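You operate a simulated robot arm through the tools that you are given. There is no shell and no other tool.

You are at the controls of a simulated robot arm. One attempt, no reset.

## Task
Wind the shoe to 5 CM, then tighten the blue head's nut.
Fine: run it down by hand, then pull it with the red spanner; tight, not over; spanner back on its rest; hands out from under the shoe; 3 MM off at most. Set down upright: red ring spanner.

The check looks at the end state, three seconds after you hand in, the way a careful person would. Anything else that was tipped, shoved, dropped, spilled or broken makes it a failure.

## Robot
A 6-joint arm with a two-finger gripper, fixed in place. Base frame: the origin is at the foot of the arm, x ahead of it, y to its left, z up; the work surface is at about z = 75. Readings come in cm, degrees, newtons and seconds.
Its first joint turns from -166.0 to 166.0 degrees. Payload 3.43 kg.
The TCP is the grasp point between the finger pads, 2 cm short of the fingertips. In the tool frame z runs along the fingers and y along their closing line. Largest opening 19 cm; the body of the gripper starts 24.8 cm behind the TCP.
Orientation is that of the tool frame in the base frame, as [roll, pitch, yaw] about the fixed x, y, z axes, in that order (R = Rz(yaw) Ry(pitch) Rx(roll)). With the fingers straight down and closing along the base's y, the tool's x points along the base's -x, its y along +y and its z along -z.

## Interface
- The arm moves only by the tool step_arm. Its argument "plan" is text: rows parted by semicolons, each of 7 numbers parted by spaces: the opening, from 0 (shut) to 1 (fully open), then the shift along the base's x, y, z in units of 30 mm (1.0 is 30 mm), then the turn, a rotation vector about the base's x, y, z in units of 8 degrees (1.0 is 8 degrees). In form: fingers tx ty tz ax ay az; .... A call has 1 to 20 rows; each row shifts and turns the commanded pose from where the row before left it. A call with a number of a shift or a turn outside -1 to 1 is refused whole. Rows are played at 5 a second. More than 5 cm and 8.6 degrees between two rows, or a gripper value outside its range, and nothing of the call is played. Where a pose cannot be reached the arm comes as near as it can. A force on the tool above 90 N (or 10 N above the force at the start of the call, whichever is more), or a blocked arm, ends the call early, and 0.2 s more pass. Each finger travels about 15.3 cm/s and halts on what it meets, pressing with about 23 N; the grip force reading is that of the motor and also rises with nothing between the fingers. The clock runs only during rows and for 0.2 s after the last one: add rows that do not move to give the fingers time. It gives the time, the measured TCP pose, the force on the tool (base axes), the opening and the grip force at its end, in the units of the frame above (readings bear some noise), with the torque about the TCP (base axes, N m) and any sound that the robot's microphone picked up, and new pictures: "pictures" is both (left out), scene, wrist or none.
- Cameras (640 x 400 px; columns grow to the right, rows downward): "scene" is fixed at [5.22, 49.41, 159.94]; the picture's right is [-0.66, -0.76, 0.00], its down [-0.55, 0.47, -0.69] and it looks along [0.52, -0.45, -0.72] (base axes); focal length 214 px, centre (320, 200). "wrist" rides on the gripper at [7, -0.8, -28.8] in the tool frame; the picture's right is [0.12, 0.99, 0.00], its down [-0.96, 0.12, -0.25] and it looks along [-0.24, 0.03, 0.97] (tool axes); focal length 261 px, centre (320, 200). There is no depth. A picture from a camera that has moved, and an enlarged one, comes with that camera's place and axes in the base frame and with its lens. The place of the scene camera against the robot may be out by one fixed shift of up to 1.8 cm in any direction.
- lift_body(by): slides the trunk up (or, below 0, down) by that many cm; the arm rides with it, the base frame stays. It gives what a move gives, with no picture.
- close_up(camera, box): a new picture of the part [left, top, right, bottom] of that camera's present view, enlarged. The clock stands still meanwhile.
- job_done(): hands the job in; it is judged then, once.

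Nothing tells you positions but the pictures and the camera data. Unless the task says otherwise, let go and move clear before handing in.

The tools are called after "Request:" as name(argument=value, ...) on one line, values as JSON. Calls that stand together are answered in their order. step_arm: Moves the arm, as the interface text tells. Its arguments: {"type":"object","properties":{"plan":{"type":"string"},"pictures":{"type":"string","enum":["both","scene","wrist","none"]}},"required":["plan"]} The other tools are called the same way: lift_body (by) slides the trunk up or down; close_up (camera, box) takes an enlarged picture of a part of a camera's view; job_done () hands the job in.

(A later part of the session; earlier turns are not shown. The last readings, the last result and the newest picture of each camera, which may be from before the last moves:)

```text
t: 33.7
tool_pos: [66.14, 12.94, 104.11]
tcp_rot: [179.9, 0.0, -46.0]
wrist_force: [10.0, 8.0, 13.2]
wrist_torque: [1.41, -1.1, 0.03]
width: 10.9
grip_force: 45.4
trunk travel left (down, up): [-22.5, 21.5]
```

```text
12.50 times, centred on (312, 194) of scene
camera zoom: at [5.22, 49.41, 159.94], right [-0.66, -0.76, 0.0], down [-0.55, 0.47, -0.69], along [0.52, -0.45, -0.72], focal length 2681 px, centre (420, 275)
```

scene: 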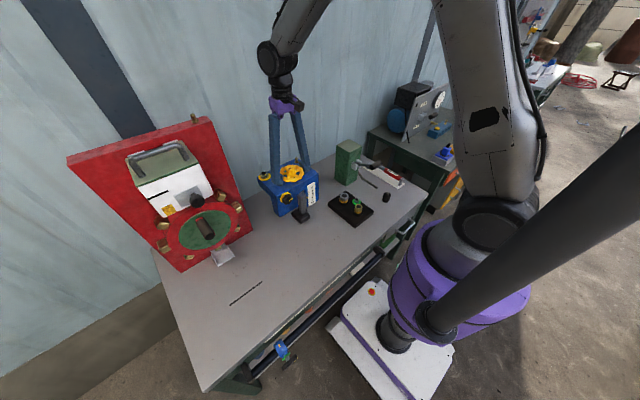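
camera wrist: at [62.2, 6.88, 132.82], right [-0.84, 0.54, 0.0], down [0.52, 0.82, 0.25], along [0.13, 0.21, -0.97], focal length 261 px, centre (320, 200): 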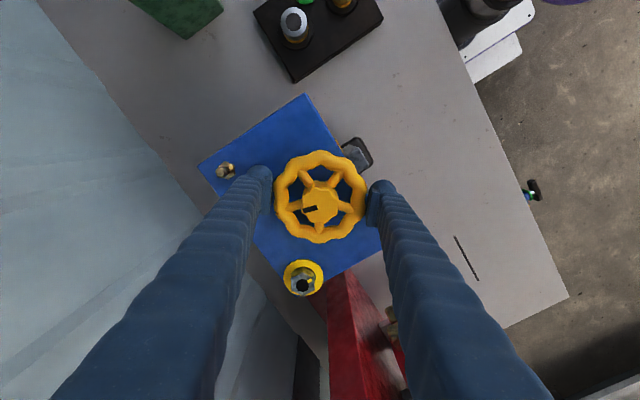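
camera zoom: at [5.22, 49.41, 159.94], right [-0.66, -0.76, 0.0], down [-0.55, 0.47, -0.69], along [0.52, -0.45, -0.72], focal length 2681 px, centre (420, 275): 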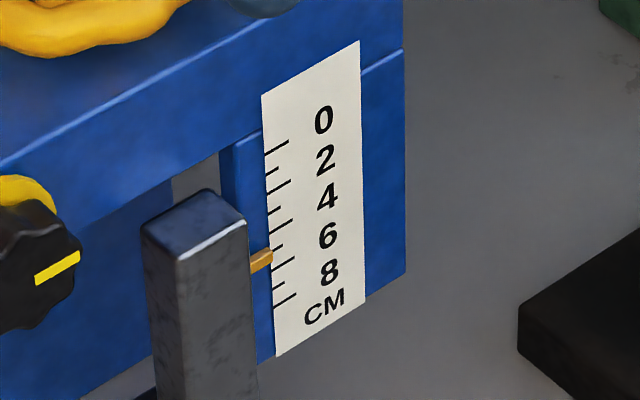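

About 307° has been turned and the shoe is down roughly 0.9 cm. I'll finish this stroke, then release and read the scale from the front.

Request:
step_arm(plan="0.3 0 0 0 0 0 0.8; 0.3 0 0 0 0 0 0.8; 0.3 0 0 0 0 0 0.8; 0.3 0 0 0 0 0 0.8; 0.3 0 0 0 0 0 0.8; 0.3 0 0 0 0 0 0.8; 0.3 0 0 0 0 0 0; 0.55 0 0 0 0 0 0; 0.68 0 0 0 0 0 0; 0.68 0 0 0 0 0 0; 0.68 0 0 1 0 0 0; 0.68 0 0 1 0 0 0; 0.68 0 0 1 0 0 0; 0.68 0 0 0 0 0 0", pictures="wrist")

Request:
close_up(camera="scene", box=[304, 188, 316, 206])

```text
t: 36.7
tool_pos: [66.03, 12.79, 113.14]
tcp_rot: [179.9, 0.1, -7.6]
wrist_force: [-0.4, -0.3, -0.3]
wrist_torque: [0.02, 0.01, -0.01]
width: 12.93
grip_force: 0.1
trunk travel left (down, up): [-22.5, 21.5]
camera wrist: at [73.3, 12.74, 141.98], right [-0.02, -1.0, 0.0], down [-0.97, 0.02, 0.25], along [-0.25, 0.0, -0.97], focal length 261 px, centre (320, 200)
```

wrist: 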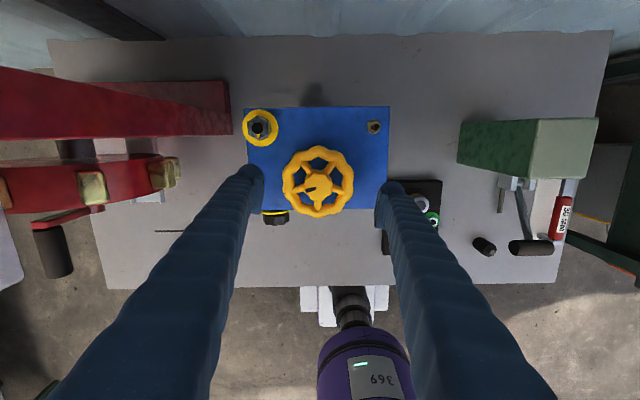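

```text
16.00 times, centred on (310, 197) of scene
camera zoom: at [5.22, 49.41, 159.94], right [-0.66, -0.76, 0.0], down [-0.55, 0.47, -0.69], along [0.52, -0.45, -0.72], focal length 3432 px, centre (480, 248)
```

zoom: 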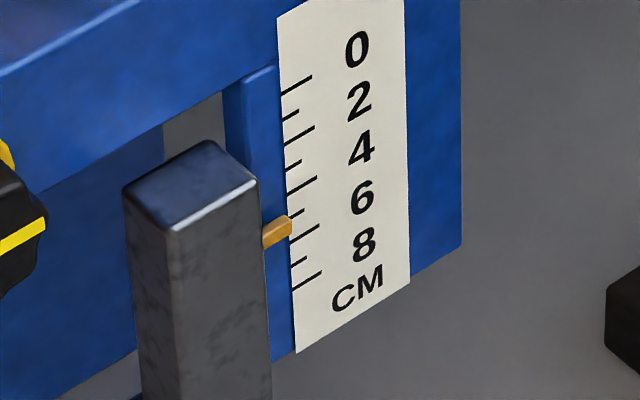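

By the scene view the pointer is close to 4.9. I'll rotate back while moving in front of the head, then take the same frontal reading as before.

Request:
step_arm(plan="0.68 -0.27 -0.05 0.1 0 0 -1; 0.68 -0.27 -0.05 0 0 0 -1; 0.68 -0.27 -0.05 0 0 0 -1; 0.68 -0.27 -0.05 0 0 0 -1; 0.68 -0.27 -0.05 0 0 0 -1; 0.68 -0.27 -0.05 0 0 0 -1; 0.68 -0.27 -0.05 0 0 0 -1; 0.68 -0.27 -0.05 0 0 0 -1; 0.68 -0.27 -0.05 0 0 0 -1; 0.68 -0.27 -0.05 0 0 0 -1; 0.68 -0.27 -0.05 0 0 0 -1; 0.68 -0.27 -0.05 0 0 0 -1; 0.68 -0.27 -0.05 0 0 0 -1; 0.68 -0.27 -0.05 0 0 0 -1; 0.68 -0.27 -0.05 0 0 0 -1; 0.68 -0.27 -0.05 0 0 0 -1; 0.68 -0.27 -0.05 0 0 0 -1; 0.68 -0.27 -0.05 0 0 0 -1; 0.68 -0.27 -0.05 0 0 0 -1; 0.68 -0.27 -0.05 0 0 0 -1", pictures="none")

Request:
step_arm(plan="1 -0.3 0 -0.9 0 0 -1; 1 0 0 -0.9 0 0 -0.5; 1 0 0 -1 0 0 0; 1 0 0 -1 0 0 0; 1 0 0 -1 0 0 0; 1 0 0 -1 0 0 0; 1 0 0 -1 0 0 0; 1 0 0 -1 0 0 0; 1 0 0 -1 0 0 0; 1 0 0 -0.7 0 0 0; 1 0 0 0 0 0 0", pictures="wrist")

Request:
close_up(camera="wrist", box=[276, 290, 340, 360])

Request:
close_up(camera="wrist", box=[286, 310, 318, 340])

```text
t: 40.9
tool_pos: [49.81, 9.87, 113.35]
tcp_rot: [179.9, 0.0, -167.8]
wrist_force: [-0.1, 0.3, 0.3]
wrist_torque: [0.0, -0.05, 0.0]
width: 12.92
grip_force: 0.1
trunk travel left (down, up): [-22.5, 21.5]
```

```text
t: 43.3
tool_pos: [48.77, 10.11, 84.99]
tcp_rot: [179.9, 0.0, -179.7]
wrist_force: [-0.2, 0.0, -0.8]
wrist_torque: [-0.02, -0.02, 0.04]
width: 18.98
grip_force: 0.1
trunk travel left (down, up): [-22.5, 21.5]
camera wrist: at [41.89, 9.19, 113.71], right [-0.12, 0.99, 0.0], down [0.96, 0.12, 0.25], along [0.25, 0.03, -0.97], focal length 261 px, centre (320, 200)
```

wrist: 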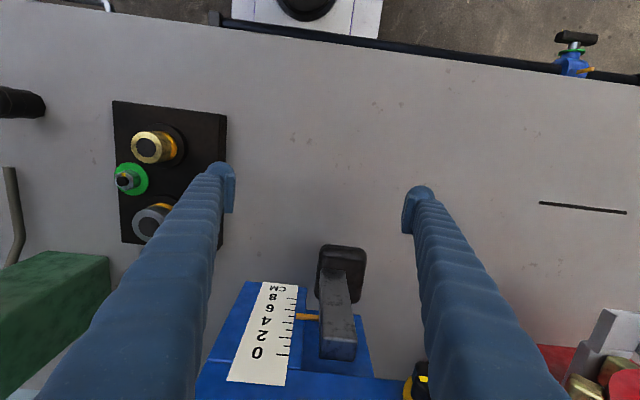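

```text
5.71 times, centred on (308, 325) of wrist
camera zoom: at [41.89, 9.19, 113.71], right [-0.12, 0.99, 0.0], down [0.96, 0.12, 0.25], along [0.25, 0.03, -0.97], focal length 1489 px, centre (389, -514)
```

zoom: 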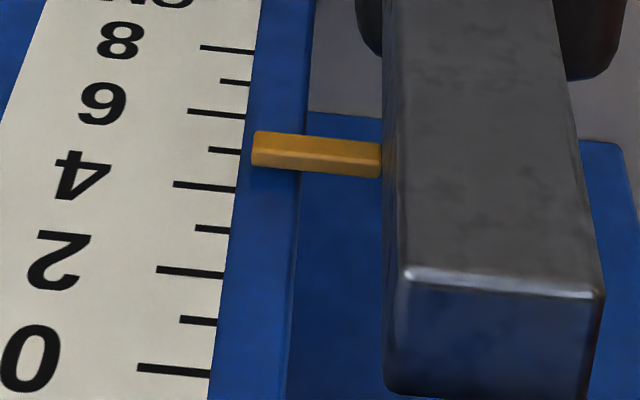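

```text
13.33 times, centred on (302, 325) of wrist
camera zoom: at [41.89, 9.19, 113.71], right [-0.12, 0.99, 0.0], down [0.96, 0.12, 0.25], along [0.25, 0.03, -0.97], focal length 3475 px, centre (560, -1467)
```

zoom: 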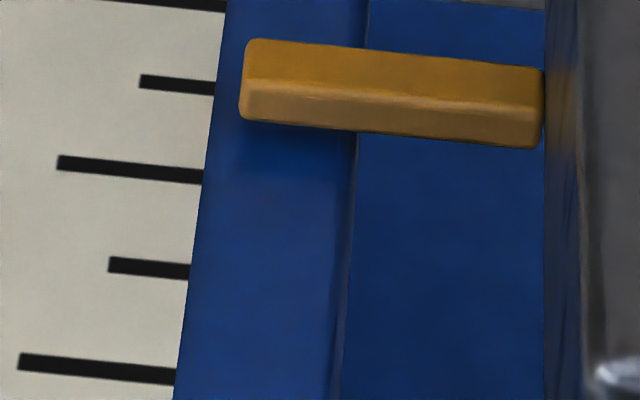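

With parallax removed the pointer now reads about 4.82 CM, and the lead is about 1.0 cm per turn. One more stroke of about 65° should put it on 5.0.

Request:
step_arm(plan="0.9 0 0 0.9 0 0 0; 0.68 0 0 1 0 0 0; 0.68 0 0 1 0 0 0; 0.68 0 0 1 0 0 0; 0.68 0 0 1 0 0 0; 0.68 0 0 1 0 0 0; 0.68 0 0 1 0 0 0; 0.68 0 0 1 0 0 0; 0.68 0 0 1 0 0 0; 0.68 0 0 0.8 0 0 0; 0.68 0.72 0.117 0 0 0 0; 0.68 0.72 0.117 0 0 0 0; 0.68 0.72 0.117 0 0 0 0; 0.68 0.72 0.117 0 0 0 0; 0.68 0.72 0.117 0 0 0 0; 0.68 0.72 0.117 0 0 0 0; 0.68 0.72 0.117 0 0 0 0; 0.68 0.72 0.117 0 0 0 0; 0.68 0 0 0 0 0 0", pictures="none")

```text
t: 47.3
tool_pos: [66.11, 12.51, 113.72]
tcp_rot: [179.9, 0.0, -179.7]
wrist_force: [0.2, 0.1, 0.4]
wrist_torque: [0.0, 0.01, 0.0]
width: 12.92
grip_force: 0.0
trunk travel left (down, up): [-22.5, 21.5]
```

Request:
step_arm(plan="0.68 -0.03 0.13 -0.6 0 0 0; 0.68 0 0 -0.9 0 0 0; 0.68 0 0 -0.9 0 0 0; 0.68 0 0 -0.8 0 0 0; 0.68 0 0 0 0 0 0; 0.5 0 0 0 0 0 0; 0.3 0 0 0 0 0 0; 0.3 0 0 0 0 0 0; 0.3 0 0 0 0 0 0.7; 0.3 0 0 0 0 0 0.8; 0.3 0 0 0 0 0 0.8; 0.3 0 0 0 0 0 0.8; 0.3 0 0 0 0 0 0.8; 0.3 0 0 0 0 0 0.8; 0.3 0 0 0 0 0 0.8; 0.3 0 0 0 0 0 0.8; 0.3 0 0 0 0 0 0.8; 0.3 0 0 0 0 0 0.8; 0.3 0 0 0 0 0 0", pictures="wrist")

Request:
close_up(camera="scene", box=[304, 188, 316, 206])

```text
t: 51.3
tool_pos: [66.16, 13.14, 104.3]
tcp_rot: [179.8, 0.0, -116.4]
wrist_force: [14.8, 18.0, -5.9]
wrist_torque: [0.11, -0.14, 0.11]
width: 10.9
grip_force: 45.3
trunk travel left (down, up): [-22.5, 21.5]
camera wrist: at [63.92, 6.57, 133.04], right [-0.94, 0.34, 0.0], down [0.33, 0.91, 0.25], along [0.08, 0.23, -0.97], focal length 261 px, centre (320, 200)
```

wrist: 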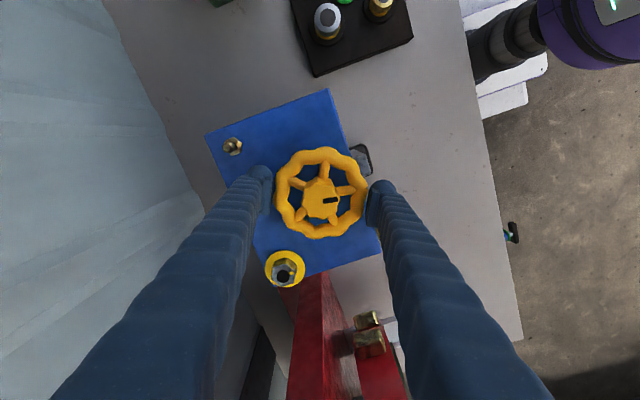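

```text
16.00 times, centred on (310, 197) of scene
camera zoom: at [5.22, 49.41, 159.94], right [-0.66, -0.76, 0.0], down [-0.55, 0.47, -0.69], along [0.52, -0.45, -0.72], focal length 3432 px, centre (480, 248)
```

zoom: 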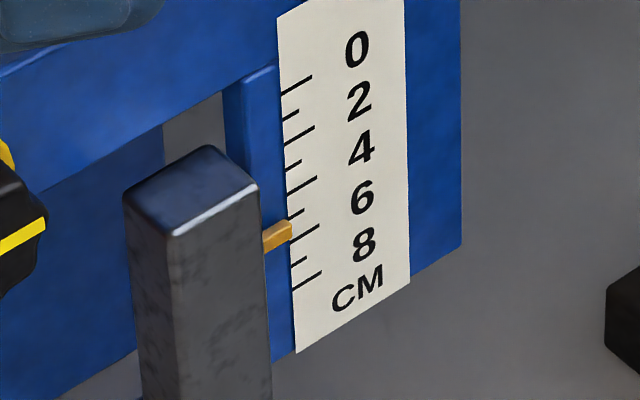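

The shoe should now be right at 5.0. I'll release and confirm from the front before locking anything.

Request:
step_arm(plan="0.55 0 0 0 0 0 0; 0.68 0 0 0 0 0 0; 0.68 0 0 0 0 0 0; 0.68 0 0 1 0 0 0; 0.68 0 0 1 0 0 0; 0.68 0 0 1 0 0 0; 0.68 -0.67 -0.12 0.1 0 0 -1; 0.68 -0.67 -0.12 0 0 0 -1; 0.68 -0.67 -0.12 0 0 0 -1; 0.68 -0.67 -0.12 0 0 0 -1; 0.68 -0.67 -0.12 0 0 0 -1; 0.68 -0.67 -0.12 0 0 0 -1; 0.68 -0.67 -0.12 0 0 0 -1; 0.68 -0.67 -0.12 0 0 0 -0.95; 0.68 -0.33 -0.04 0 0 0 0; 0.68 0 0 0 0 0 0", pictures="none")

Request:
step_arm(plan="1 0 0 -0.9 0 0 0; 1 0 0 -0.9 0 0 0; 1 0 0 -1 0 0 0; 1 0 0 -1 0 0 0; 1 0 0 -1 0 0 0; 1 0 0 -1 0 0 0; 1 0 0 -1 0 0 0; 1 0 0 -1 0 0 0; 1 0 0 -1 0 0 0; 1 0 0 -0.7 0 0 0; 1 0 0 0 0 0 0", pictures="wrist")

Request:
close_up(camera="wrist", box=[276, 290, 340, 360])

Request:
close_up(camera="wrist", box=[286, 305, 318, 335])

```text
t: 54.7
tool_pos: [48.84, 9.92, 113.27]
tcp_rot: [179.8, -0.2, 179.8]
wrist_force: [0.3, -0.7, -0.2]
wrist_torque: [0.0, -0.02, 0.0]
width: 12.9
grip_force: 0.0
trunk travel left (down, up): [-22.5, 21.5]
```

```text
t: 57.1
tool_pos: [48.99, 10.15, 85.3]
tcp_rot: [179.9, 0.1, -180.0]
wrist_force: [0.6, -1.2, -0.6]
wrist_torque: [0.03, 0.05, -0.01]
width: 19.01
grip_force: 0.0
trunk travel left (down, up): [-22.5, 21.5]
camera wrist: at [41.95, 9.39, 114.0], right [-0.12, 0.99, 0.0], down [0.96, 0.11, 0.25], along [0.25, 0.03, -0.97], focal length 261 px, centre (320, 200)
```

wrist: 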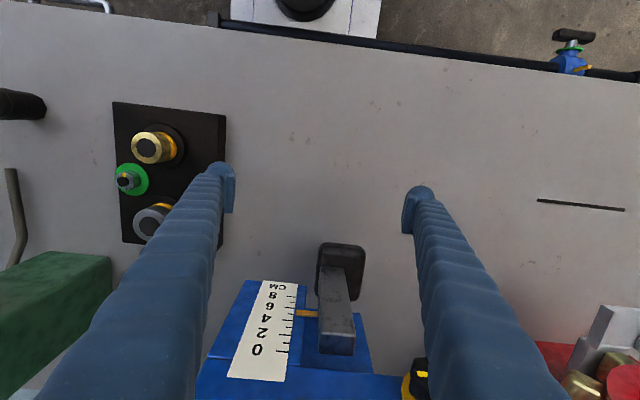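

```text
5.71 times, centred on (308, 325) of wrist
camera zoom: at [41.95, 9.39, 114.0], right [-0.12, 0.99, 0.0], down [0.96, 0.11, 0.25], along [0.25, 0.03, -0.97], focal length 1489 px, centre (389, -514)
```

zoom: 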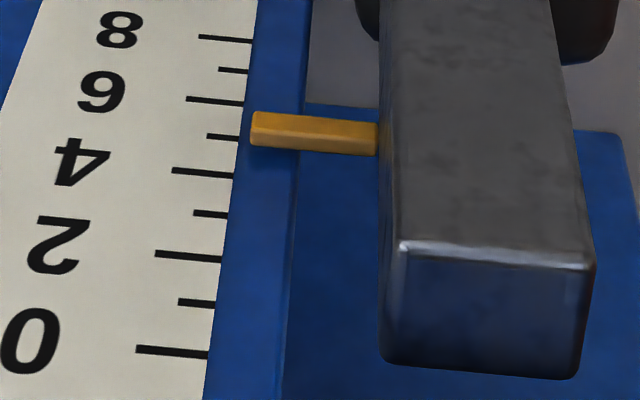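

```text
13.33 times, centred on (302, 320) of wrist
camera zoom: at [41.95, 9.39, 114.0], right [-0.12, 0.99, 0.0], down [0.96, 0.11, 0.25], along [0.25, 0.03, -0.97], focal length 3475 px, centre (560, -1400)
```

zoom: 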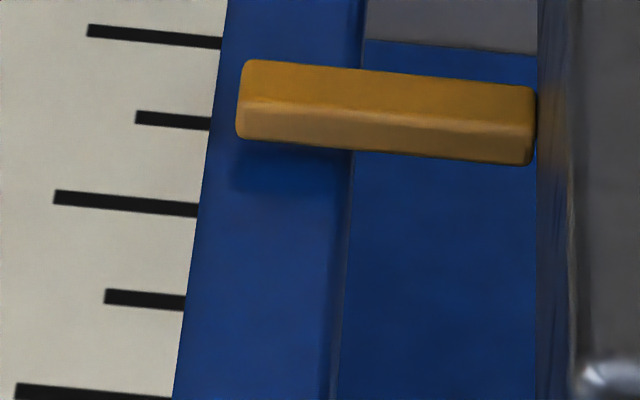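

The pointer centre works out to about 5.0 CM, so the shoe is set. Next I'll go above the nut at about (73.8, 21.5) for a close look before running it down.

Request:
step_arm(plan="1 0 0 0.9 0 0 0; 0.6 0 0 1 0 0 0; 0.4 0 0 1 0 0 0; 0.35 0 0 1 0 0 0; 0.35 0 0 1 0 0 0; 0.35 0 0 1 0 0 0; 0.35 0 0 1 0 0 0; 0.35 0 0 1 0 0 0; 0.35 0 0 1 0 0 0; 0.35 0 0 1 0 0 0; 0.35 0.5 0.2 0.7 0 0 0; 0.35 0.97 0.45 0.3 0 0 0; 0.35 0.97 0.45 0 0 0 0; 0.35 0.97 0.45 0 0 0 0; 0.35 0.97 0.45 0 0 0 0; 0.35 0.97 0.45 0 0 0 0; 0.35 0.97 0.45 0 0 0 0; 0.35 0.97 0.45 0 0 0 0; 0.35 0.97 0.45 0 0 0 0; 0.35 0 0 0 0 0 0", pictures="both")

Request:
close_up(camera="wrist", box=[240, 130, 400, 260])

Request:
close_up(camera="scene", box=[250, 165, 282, 185])

```text
t: 61.3
tool_pos: [73.75, 21.7, 117.93]
tcp_rot: [179.8, 0.0, 179.9]
wrist_force: [0.2, -0.8, -0.3]
wrist_torque: [-0.08, -0.01, 0.01]
width: 6.65
grip_force: 0.1
trunk travel left (down, up): [-22.5, 21.5]
camera wrist: at [66.73, 20.89, 146.74], right [-0.12, 0.99, 0.0], down [0.96, 0.11, 0.25], along [0.25, 0.03, -0.97], focal length 261 px, centre (320, 200)
```

scene: 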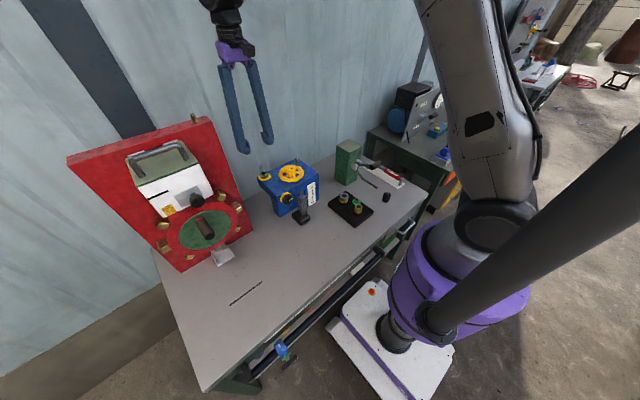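
wrist: 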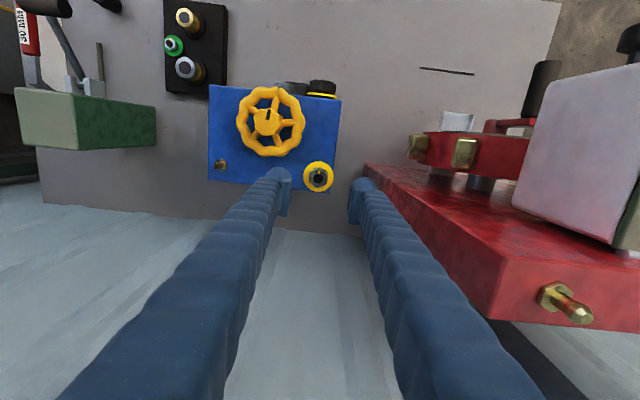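

```text
3.08 times, centred on (320, 195) of wrist
camera zoom: at [66.73, 20.89, 146.74], right [-0.12, 0.99, 0.0], down [0.96, 0.11, 0.25], along [0.25, 0.03, -0.97], focal length 802 px, centre (320, 215)
```

zoom: 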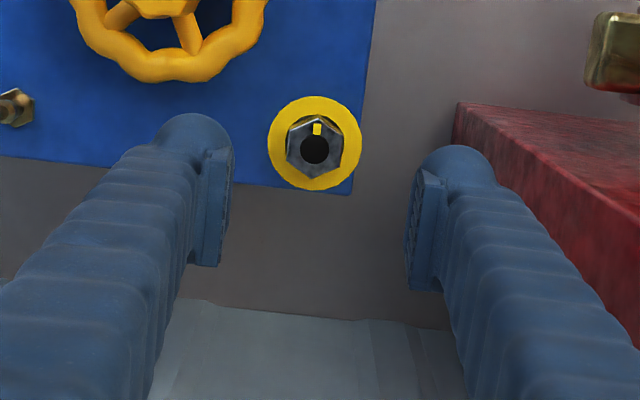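

```text
16.00 times, centred on (266, 175) of scene
camera zoom: at [5.22, 49.41, 159.94], right [-0.66, -0.76, 0.0], down [-0.55, 0.47, -0.69], along [0.52, -0.45, -0.72], focal length 3432 px, centre (1184, 600)
```

zoom: 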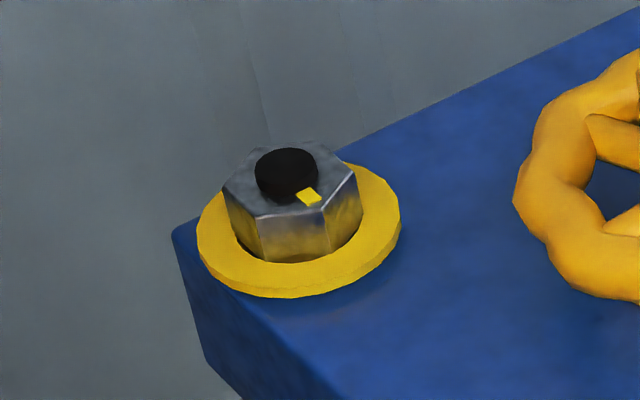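

The nut sits at about (73.87, 21.64) with its top at z≈102.8 and flats square to my closing line. I'll pre-turn the wrist +120° above it so I have a long clockwise stroke, then descend around it.

Request:
step_arm(plan="0.3 0.04 -0.02 0 0 0 1; 0.3 0 0 0 0 0 1; 0.3 0 0 0 0 0 1; 0.3 0 0 0 0 0 1; 0.3 0 0 0 0 0 1; 0.3 0 0 0 0 0 1; 0.3 0 0 0 0 0 1; 0.3 0 0 0 0 0 1; 0.3 0 0 0 0 0 1; 0.3 0 0 0 0 0 1; 0.3 0 0 0 0 0 1; 0.3 0 0 0 0 0 1; 0.3 0 0 0 0 0 1; 0.3 0 0 0 0 0 1; 0.3 0 0 0 0 0 1; 0.3 0 0 -0.5 0 0 0; 0.3 0 0 -0.8 0 0 0; 0.3 0 0 -0.7 0 0 0; 0.3 0 0 0 0 0 0", pictures="wrist")

Request:
close_up(camera="wrist", box=[240, 130, 400, 260])

```text
t: 65.3
tool_pos: [73.97, 21.39, 111.69]
tcp_rot: [180.0, -0.1, -60.1]
wrist_force: [0.1, 0.0, -0.6]
wrist_torque: [0.0, -0.02, -0.02]
width: 5.71
grip_force: 0.0
trunk travel left (down, up): [-22.5, 21.5]
camera wrist: at [78.38, 15.73, 140.46], right [-0.8, -0.6, 0.0], down [-0.58, 0.78, 0.25], along [-0.15, 0.2, -0.97], focal length 261 px, centre (320, 200)
```

wrist: 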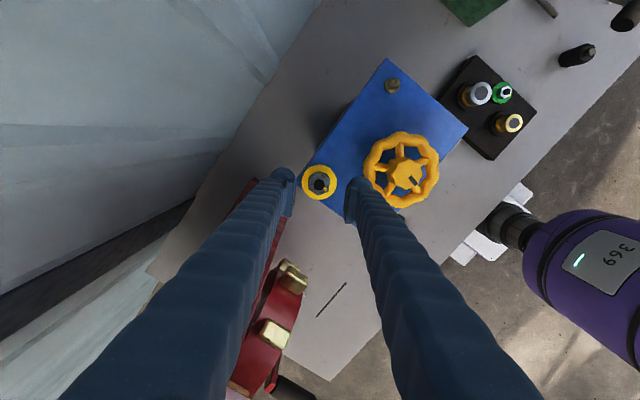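

```text
3.08 times, centred on (320, 195) of wrist
camera zoom: at [78.38, 15.73, 140.46], right [-0.8, -0.6, 0.0], down [-0.58, 0.78, 0.25], along [-0.15, 0.2, -0.97], focal length 802 px, centre (320, 215)
```

zoom: 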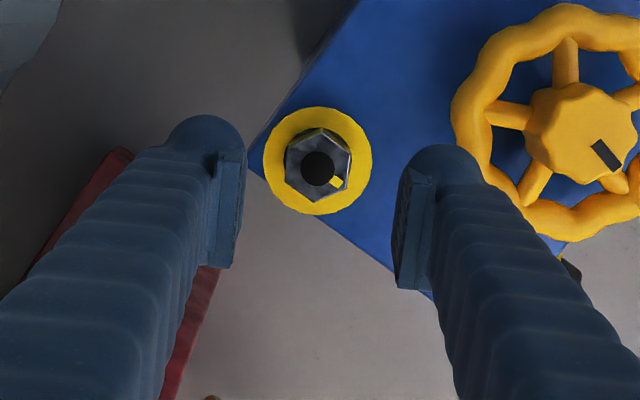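

The fingers are straddling the nut with the flats aligned. I'll descend with a small y correction and close on it.

Request:
step_arm(plan="0.3 0 0.07 -0.7 0 0 0; 0.3 0 0 -0.8 0 0 0; 0.3 0 0 -0.7 0 0 0; 0.3 0 0 -0.55 0 0 0; 0.3 0 0 0 0 0 0; 0.2 0 0 0 0 0 0; 0.1 0 0 0 0 0 0; 0.05 0 0 0 0 0 0; 0.05 0 0 0 0 0 0", pictures="wrist")

Request:
close_up(camera="wrist", box=[270, 150, 370, 240])

Request:
close_up(camera="scene", box=[248, 150, 296, 190])

```text
t: 67.3
tool_pos: [73.93, 21.53, 103.42]
tcp_rot: [179.8, 0.2, -60.1]
wrist_force: [-7.2, -5.5, -4.7]
wrist_torque: [-0.07, 0.03, 0.0]
width: 2.91
grip_force: 45.5
trunk travel left (down, up): [-22.5, 21.5]
camera wrist: at [78.38, 16.01, 132.17], right [-0.8, -0.6, 0.0], down [-0.58, 0.78, 0.25], along [-0.15, 0.2, -0.97], focal length 261 px, centre (320, 200)
```

wrist: 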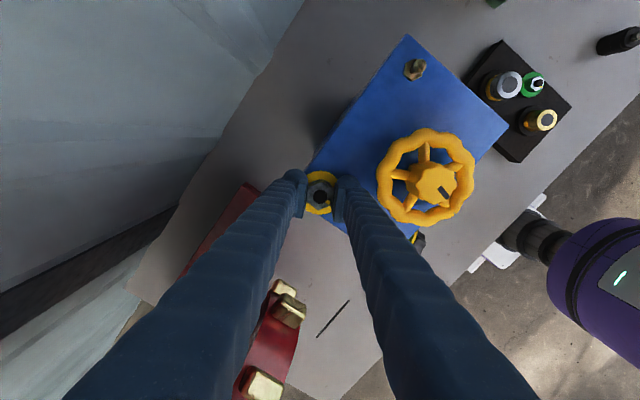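

```text
4.44 times, centred on (320, 195) of wrist
camera zoom: at [78.38, 16.01, 132.17], right [-0.8, -0.6, 0.0], down [-0.58, 0.78, 0.25], along [-0.15, 0.2, -0.97], focal length 1158 px, centre (320, 222)
```

zoom: 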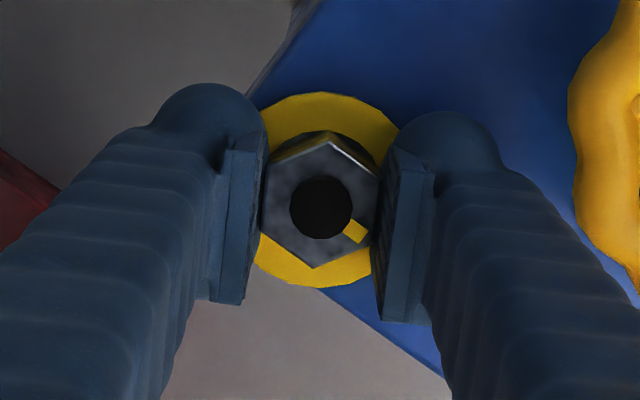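

```text
10.00 times, centred on (272, 170) of scene
camera zoom: at [5.22, 49.41, 159.94], right [-0.66, -0.76, 0.0], down [-0.55, 0.47, -0.69], along [0.52, -0.45, -0.72], focal length 2145 px, centre (800, 500)
```

zoom: 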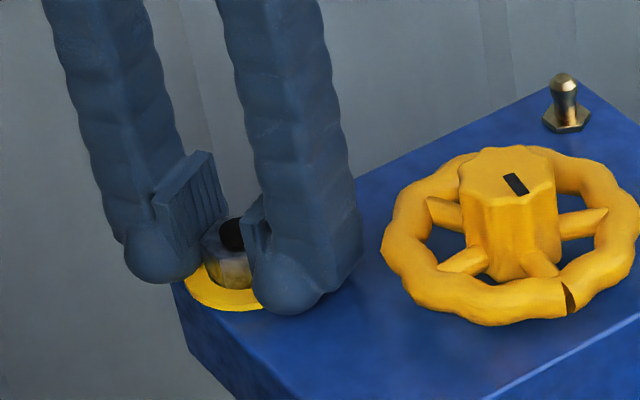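

Gripped on the flats at 2.91 cm. I'll start turning clockwise and watch the torque.

Request:
step_arm(plan="0.05 0 0 0 0 0 -0.6; 0.05 0 0 0 0 0 -0.8; 0.05 0 0 0 0 0 -0.8; 0.05 0 0 0 0 0 -0.8; 0.05 0 0 0 0 0 0", pictures="wrist")

Request:
close_up(camera="wrist", box=[270, 150, 370, 240])

```text
t: 68.5
tool_pos: [74.03, 21.56, 103.45]
tcp_rot: [179.8, 0.1, -84.2]
wrist_force: [-4.6, -2.3, -12.8]
wrist_torque: [0.13, 0.01, -0.04]
width: 2.89
grip_force: 45.5
trunk travel left (down, up): [-22.5, 21.5]
camera wrist: at [75.72, 14.75, 132.17], right [-0.98, -0.22, 0.0], down [-0.21, 0.95, 0.25], along [-0.06, 0.24, -0.97], focal length 261 px, centre (320, 200)
```

wrist: 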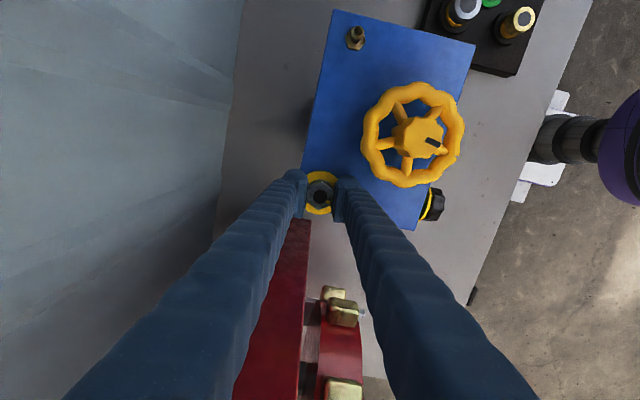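

```text
4.44 times, centred on (320, 195) of wrist
camera zoom: at [75.72, 14.75, 132.17], right [-0.98, -0.22, 0.0], down [-0.21, 0.95, 0.25], along [-0.06, 0.24, -0.97], focal length 1158 px, centre (320, 222)
```

zoom: 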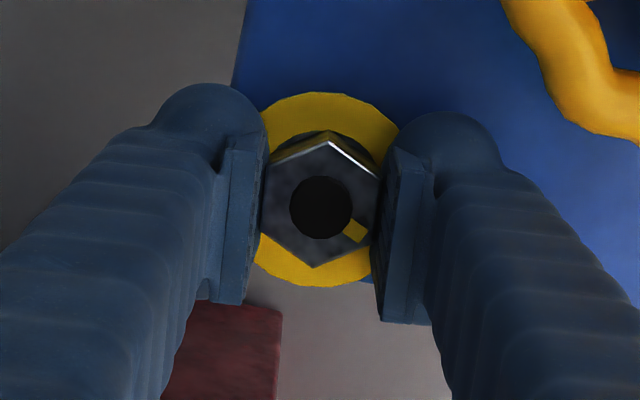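

The nut turns freely with the gripper and is moving down. Continuing clockwise.

Request:
step_arm(plan="0.05 0 0 -0.01 0 0 -0.8; 0.05 0 0 0 0 0 -0.8; 0.05 0 0 -0.01 0 0 -0.8; 0.05 0 0 0 0 0 -0.8; 0.05 0 0 -0.01 0 0 -0.8; 0.05 0 0 0 0 0 -0.8; 0.05 0 0 -0.01 0 0 -0.8; 0.05 0 0 0 0 0 -0.8; 0.05 0 0 0 0 0 0", pictures="none")

Request:
step_arm(plan="0.05 0 0 -0.01 0 0 -0.8; 0.05 0 0 0 0 0 -0.8; 0.05 0 0 -0.01 0 0 -0.8; 0.05 0 0 0 0 0 -0.8; 0.05 0 0 -0.01 0 0 -0.8; 0.05 0 0 0 0 0 0", pictures="wrist")

Request:
close_up(camera="wrist", box=[270, 150, 370, 240])

```text
t: 70.5
tool_pos: [74.1, 21.51, 103.41]
tcp_rot: [179.9, 0.1, -135.4]
wrist_force: [9.9, -8.0, 1.8]
wrist_torque: [-0.19, -0.01, 0.0]
width: 2.91
grip_force: 44.9
trunk travel left (down, up): [-22.5, 21.5]
```

```text
t: 71.9
tool_pos: [74.09, 21.39, 103.4]
tcp_rot: [179.8, 0.1, -167.4]
wrist_force: [30.5, -16.3, 17.9]
wrist_torque: [-0.22, -0.22, -0.02]
width: 2.91
grip_force: 45.2
trunk travel left (down, up): [-22.5, 21.5]
camera wrist: at [67.44, 19.11, 132.16], right [-0.33, 0.94, 0.0], down [0.91, 0.32, 0.25], along [0.24, 0.09, -0.97], focal length 261 px, centre (320, 200)
```

wrist: 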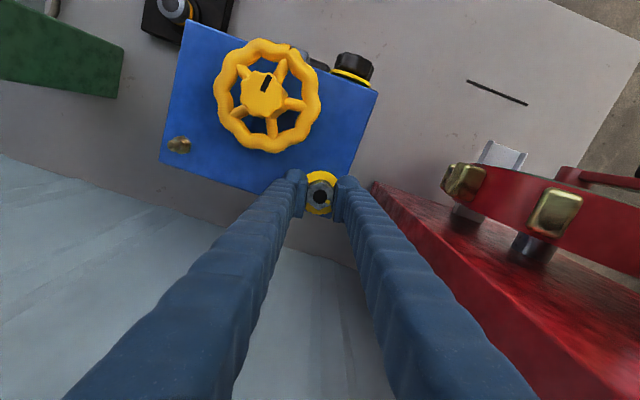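

```text
4.44 times, centred on (320, 195) of wrist
camera zoom: at [67.44, 19.11, 132.16], right [-0.33, 0.94, 0.0], down [0.91, 0.32, 0.25], along [0.24, 0.09, -0.97], focal length 1158 px, centre (320, 222)
```

zoom: 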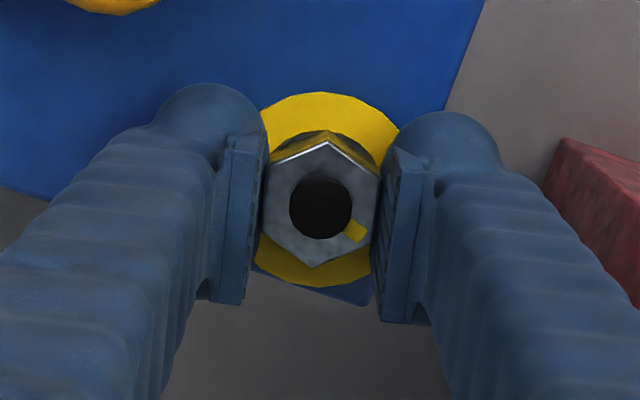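

Request:
step_arm(plan="0.05 0.04 -0.03 -0.02 0 0 -0.8; 0.05 0.02 0 0 0 0 -0.8; 0.05 0 0 -0.01 0 0 -0.8; 0.05 0 0 0 0 0 -0.8; 0.05 0 0 -0.01 0 0 -0.8; 0.05 0 0 0 0 0 -0.8; 0.05 0 0 -0.01 0 0 -0.8; 0.05 0 0 0 0 0 -0.8; 0.05 0 0 0 0 0 0", pictures="none")

```text
t: 73.9
tool_pos: [74.01, 21.5, 103.31]
tcp_rot: [179.7, 0.0, 141.4]
wrist_force: [12.2, -9.4, 34.7]
wrist_torque: [-0.01, 0.0, -0.03]
width: 2.89
grip_force: 45.2
trunk travel left (down, up): [-22.5, 21.5]
```

Request:
step_arm(plan="0.05 0 0 0.04 0 0 -0.8; 0.05 0 0 0 0 0 -0.8; 0.05 0 0 0 0 0 -0.8; 0.05 0 0 0 0 0 -0.8; 0.05 0 0 0 0 0 -0.8; 0.05 0 0 0 0 0 -0.8; 0.05 0 0 0 0 0 0", pictures="wrist")

Request:
close_up(camera="wrist", box=[270, 150, 370, 240])

Request:
close_up(camera="scene", box=[248, 150, 296, 190])

```text
t: 75.5
tool_pos: [73.84, 21.58, 103.18]
tcp_rot: [179.8, 0.0, 103.0]
wrist_force: [2.4, 5.7, 11.2]
wrist_torque: [0.25, 0.02, 0.55]
width: 3.12
grip_force: 44.6
trunk travel left (down, up): [-22.5, 21.5]
camera wrist: at [71.6, 28.32, 132.04], right [0.94, 0.34, 0.0], down [0.33, -0.91, 0.25], along [0.09, -0.23, -0.97], focal length 261 px, centre (320, 200)
```

wrist: 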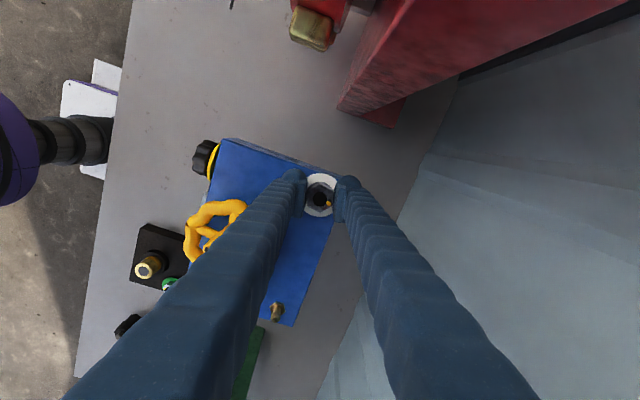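

```text
4.44 times, centred on (320, 195) of wrist
camera zoom: at [71.6, 28.32, 132.04], right [0.94, 0.34, 0.0], down [0.33, -0.91, 0.25], along [0.09, -0.23, -0.97], focal length 1158 px, centre (320, 222)
```

zoom: 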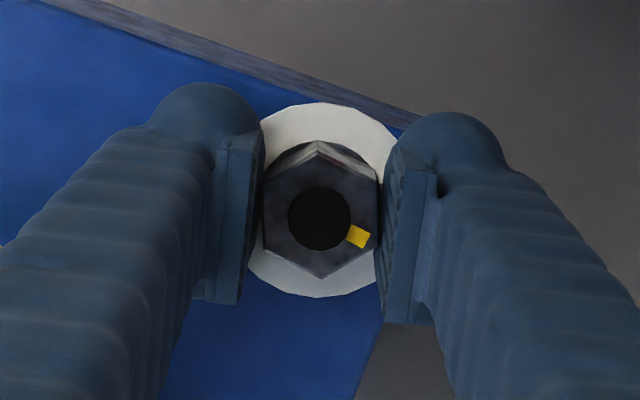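

```text
10.00 times, centred on (272, 170) of scene
camera zoom: at [5.22, 49.41, 159.94], right [-0.66, -0.76, 0.0], down [-0.55, 0.47, -0.69], along [0.52, -0.45, -0.72], focal length 2145 px, centre (800, 500)
```

zoom: 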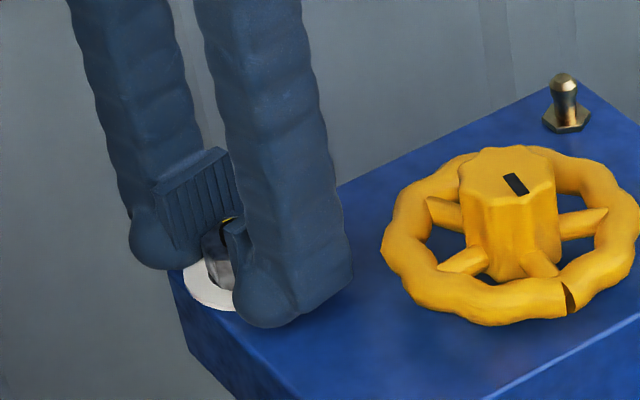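

The washer has turned from yellow to white and the torque is 0.55 N·m with the fingers starting to spread, so the nut is seated by hand. The washer colour is clearly an indicator. I'll release, lift off and go to look at the spanner.

Request:
step_arm(plan="0.2 0 0 0 0 0 0; 0.3 0 0 0 0 0 0; 0.3 0 0 0.3 0 0 0; 0.3 0 0 1 0 0 0; 0.3 0 0 1 0 0 0; 0.3 0 0 1 0 0 0; 0.3 0 0 1 0 0 0; 0.3 0 0 1 0 0 0; 0.3 0 0 0 0 0 0", pictures="both")

Request:
close_up(camera="scene", box=[248, 160, 280, 190])

Request:
close_up(camera="wrist", box=[270, 150, 370, 240])

```text
t: 77.5
tool_pos: [74.23, 21.73, 119.1]
tcp_rot: [179.9, 0.0, 103.0]
wrist_force: [-0.5, 0.1, -0.4]
wrist_torque: [0.02, 0.03, 0.01]
width: 5.67
grip_force: 0.2
trunk travel left (down, up): [-22.5, 21.5]
camera wrist: at [71.91, 28.54, 147.89], right [0.94, 0.34, 0.0], down [0.33, -0.91, 0.25], along [0.09, -0.23, -0.97], focal length 261 px, centre (320, 200)
```

scene: 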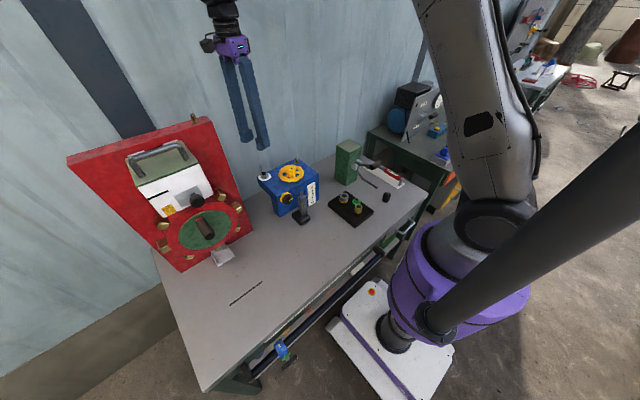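
wrist: 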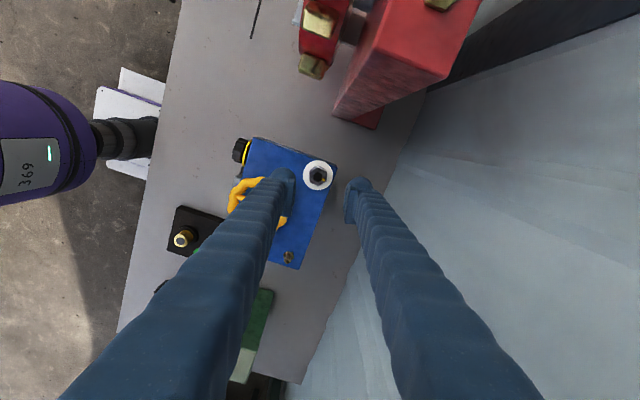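

```text
13.33 times, centred on (264, 175) of scene
camera zoom: at [5.22, 49.41, 159.94], right [-0.66, -0.76, 0.0], down [-0.55, 0.47, -0.69], along [0.52, -0.45, -0.72], focal length 2860 px, centre (1067, 533)
```

zoom: 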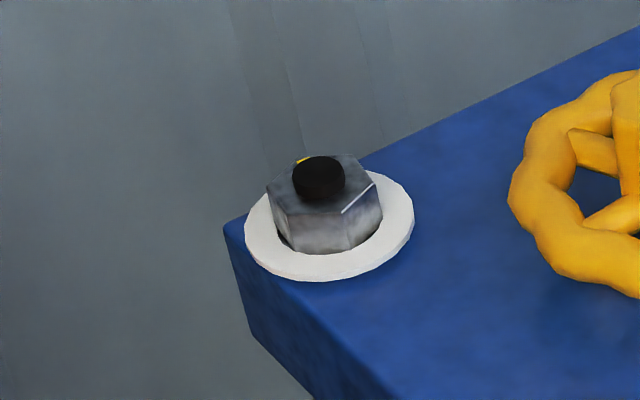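

```text
4.44 times, centred on (320, 195) of wrist
camera zoom: at [71.91, 28.54, 147.89], right [0.94, 0.34, 0.0], down [0.33, -0.91, 0.25], along [0.09, -0.23, -0.97], focal length 1158 px, centre (320, 222)
```

zoom: 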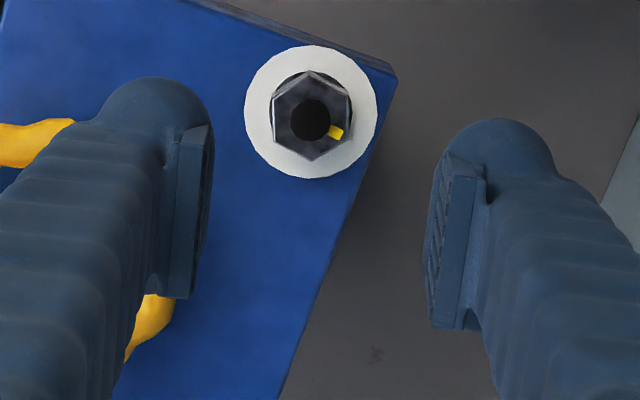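

The nut's washer is uniformly white, the hex centre is near (74.0, 21.65), and the flat normals sit at about 19° mod 60. Now I'll move over to the spanner to study it.

Request:
step_arm(plan="0.3 -0.1 -0.5 0.2 0 0 0.4; 0.3 -0.25 -0.9 0 0 0 0.48; 0.3 -0.25 -1 0 0 0 0.48; 0.3 -0.25 -1 0 0 0 0.48; 0.3 -0.25 -1 0 0 0 0.48; 0.3 -0.25 -1 0 0 0 0.48; 0.3 -0.25 -1 0 0 0 0.48; 0.3 -0.25 -1 0 0 0 0.48; 0.3 -0.25 -1 0 0 0 0.48; 0.3 -0.25 -1 0 0 0 0.48; 0.3 -0.25 -1 0 0 0 0.48; 0.3 -0.25 -1 0 0 0 0.48; 0.3 -0.25 -1 0 0 0 0.48; 0.3 -0.25 -1 0 0 0 0.48; 0.3 -0.25 -1 0 0 0 0.48; 0.3 -0.25 -1 0 0 0 0.48; 0.3 -0.25 -1 0 0 0 0.48; 0.3 -0.25 -1 0 0 0 0.48; 0.3 -0.25 -1 0 0 0 0.48; 0.3 -0.25 -1 0 0 0 0.48", pictures="none")

Request:
step_arm(plan="0.6 -0.2 -1 0 0 0 0.4; 0.8 -0.2 -1 0 0 0 0.2; 1 -0.2 -1 0 0 0 0; 1 -0.2 0 0 0 0 0; 1 0 0 0 0 0 0", pictures="both")

Request:
close_up(camera="wrist", box=[220, 60, 420, 260])

```text
t: 81.7
tool_pos: [59.4, -36.84, 119.9]
tcp_rot: [179.8, -0.1, 179.3]
wrist_force: [-0.5, -0.4, -1.0]
wrist_torque: [0.04, 0.0, -0.01]
width: 5.71
grip_force: 0.2
trunk travel left (down, up): [-22.5, 21.5]
```

```text
t: 82.9
tool_pos: [57.3, -45.76, 119.93]
tcp_rot: [179.9, 0.0, -176.0]
wrist_force: [-0.3, 1.3, 0.8]
wrist_torque: [-0.06, 0.04, 0.01]
width: 19.01
grip_force: 0.1
trunk travel left (down, up): [-22.5, 21.5]
camera wrist: at [50.4, -47.13, 148.7], right [-0.19, 0.98, 0.0], down [0.95, 0.18, 0.25], along [0.24, 0.05, -0.97], focal length 261 px, centre (320, 200)
```

scene: 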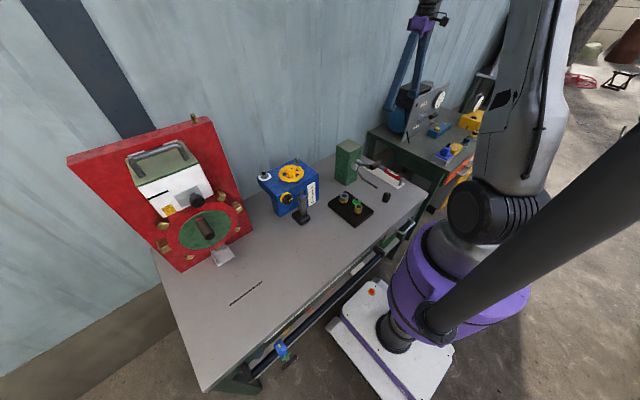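
wrist: 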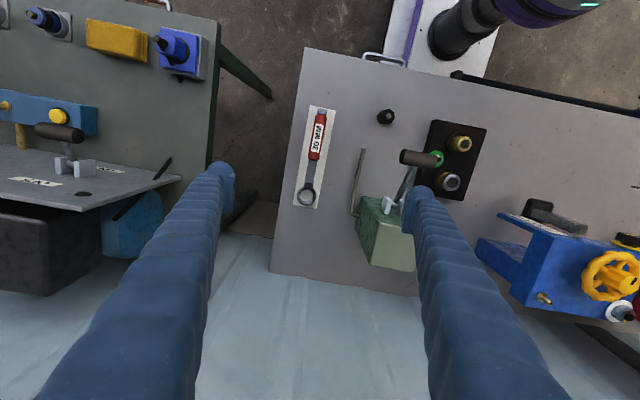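

```text
2.00 times, centred on (320, 160) of wrist
camera zoom: at [50.4, -47.13, 148.7], right [-0.19, 0.98, 0.0], down [0.95, 0.18, 0.25], along [0.24, 0.05, -0.97], focal length 521 px, centre (320, 280)
```

zoom: 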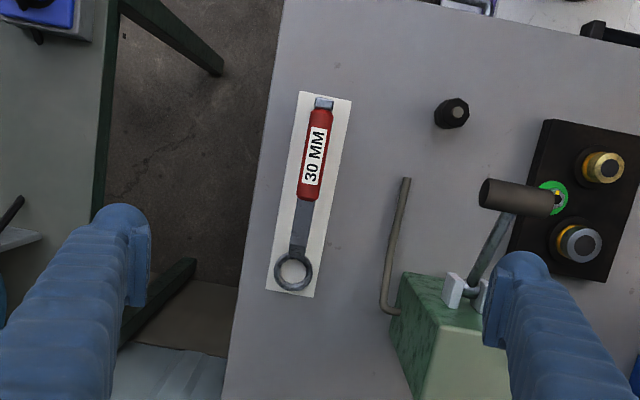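

The spanner lies along x, with its ring centre near (67.5, -47.6) and the red handle from x≈45.6 to 57. I'll drop lower for a closer look at its crank height, ring bore and the rest.

Request:
step_arm(plan="0.8 -0.3 -0.12 -0.8 0 0 -0.5; 0.6 -0.2 -0.12 -0.8 0 0 0; 0.5 0 -0.1 -0.9 0 0 0; 0.45 0 -0.1 -0.9 0 0 0; 0.45 0 0 -0.9 0 0 0; 0.45 0 0 -0.9 0 0 0; 0.45 0 0 -0.8 0 0 0; 0.45 0 0 0 0 0 0", pictures="wrist")

Request:
close_up(camera="wrist", box=[240, 60, 400, 260])

Request:
close_up(camera="scene", box=[358, 155, 408, 190])

```text
t: 84.7
tool_pos: [55.6, -47.02, 101.64]
tcp_rot: [179.9, 0.1, -180.0]
wrist_force: [-0.7, -0.3, -0.5]
wrist_torque: [0.02, 0.0, 0.01]
width: 8.57
grip_force: 0.0
trunk travel left (down, up): [-22.5, 21.5]
camera wrist: at [48.61, -47.91, 130.61], right [-0.12, 0.99, 0.0], down [0.96, 0.12, 0.25], along [0.25, 0.03, -0.97], focal length 261 px, centre (320, 200)
```

wrist: 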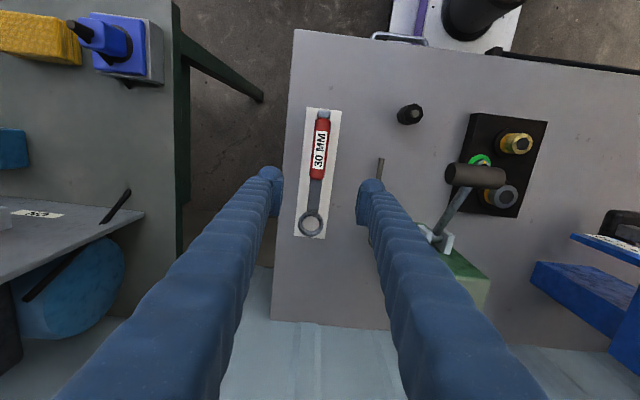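

```text
2.00 times, centred on (320, 160) of wrist
camera zoom: at [48.61, -47.91, 130.61], right [-0.12, 0.99, 0.0], down [0.96, 0.12, 0.25], along [0.25, 0.03, -0.97], focal length 521 px, centre (320, 280)
```

zoom: 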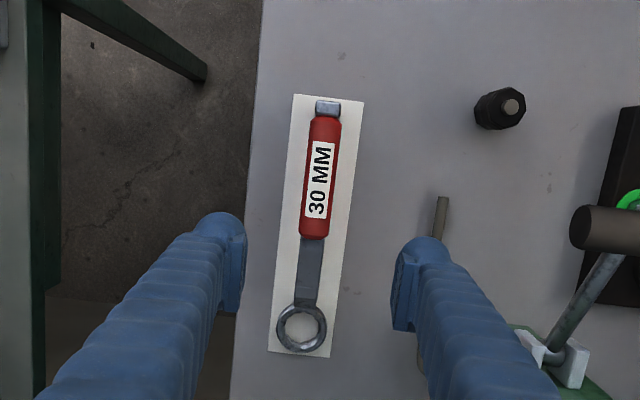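

```text
11.43 times, centred on (383, 172) of scene
camera zoom: at [5.22, 49.41, 159.94], right [-0.66, -0.76, 0.0], down [-0.55, 0.47, -0.69], along [0.52, -0.45, -0.72], focal length 2451 px, centre (-400, 514)
```

zoom: 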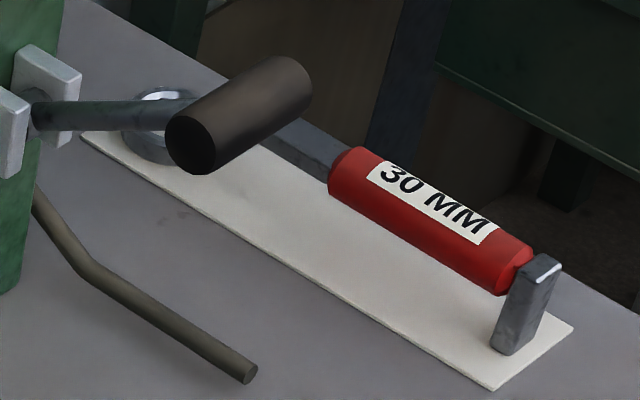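

The spanner axis runs along x at y≈-47.6, with the handle axis about 3 cm above the ring. I'll zoom in on the ring bore and the end post.

Request:
close_up(camera="wrist", box=[296, 205, 326, 240])

Request:
close_up(camera="wrist", box=[300, 100, 345, 135])

Request:
close_up(camera="scene", box=[390, 165, 415, 190])

```text
11.43 times, centred on (311, 222) of wrist
camera zoom: at [48.61, -47.91, 130.61], right [-0.12, 0.99, 0.0], down [0.96, 0.12, 0.25], along [0.25, 0.03, -0.97], focal length 2979 px, centre (423, -57)
```

zoom: 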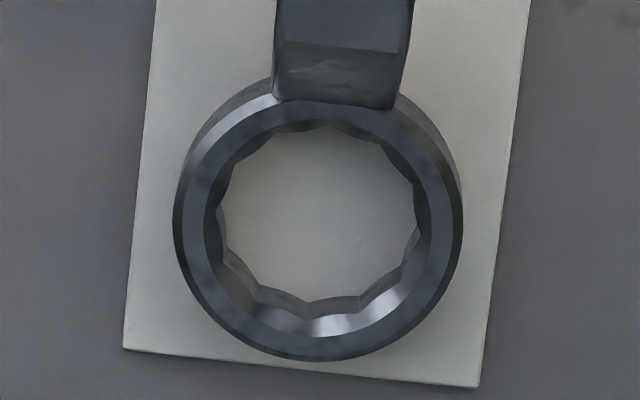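

```text
11.43 times, centred on (322, 118) of wrist
camera zoom: at [48.61, -47.91, 130.61], right [-0.12, 0.99, 0.0], down [0.96, 0.12, 0.25], along [0.25, 0.03, -0.97], focal length 2979 px, centre (291, 1143)
```

zoom: 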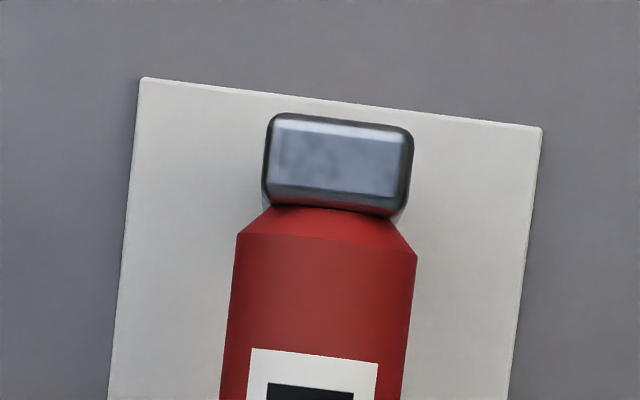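

```text
16.00 times, centred on (402, 178) of scene
camera zoom: at [5.22, 49.41, 159.94], right [-0.66, -0.76, 0.0], down [-0.55, 0.47, -0.69], along [0.52, -0.45, -0.72], focal length 3432 px, centre (-1000, 560)
```

zoom: 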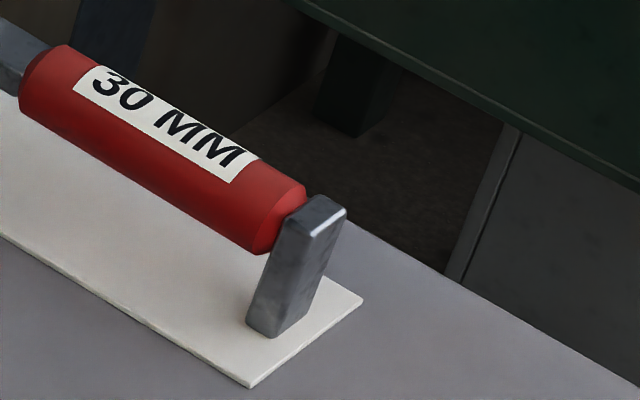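

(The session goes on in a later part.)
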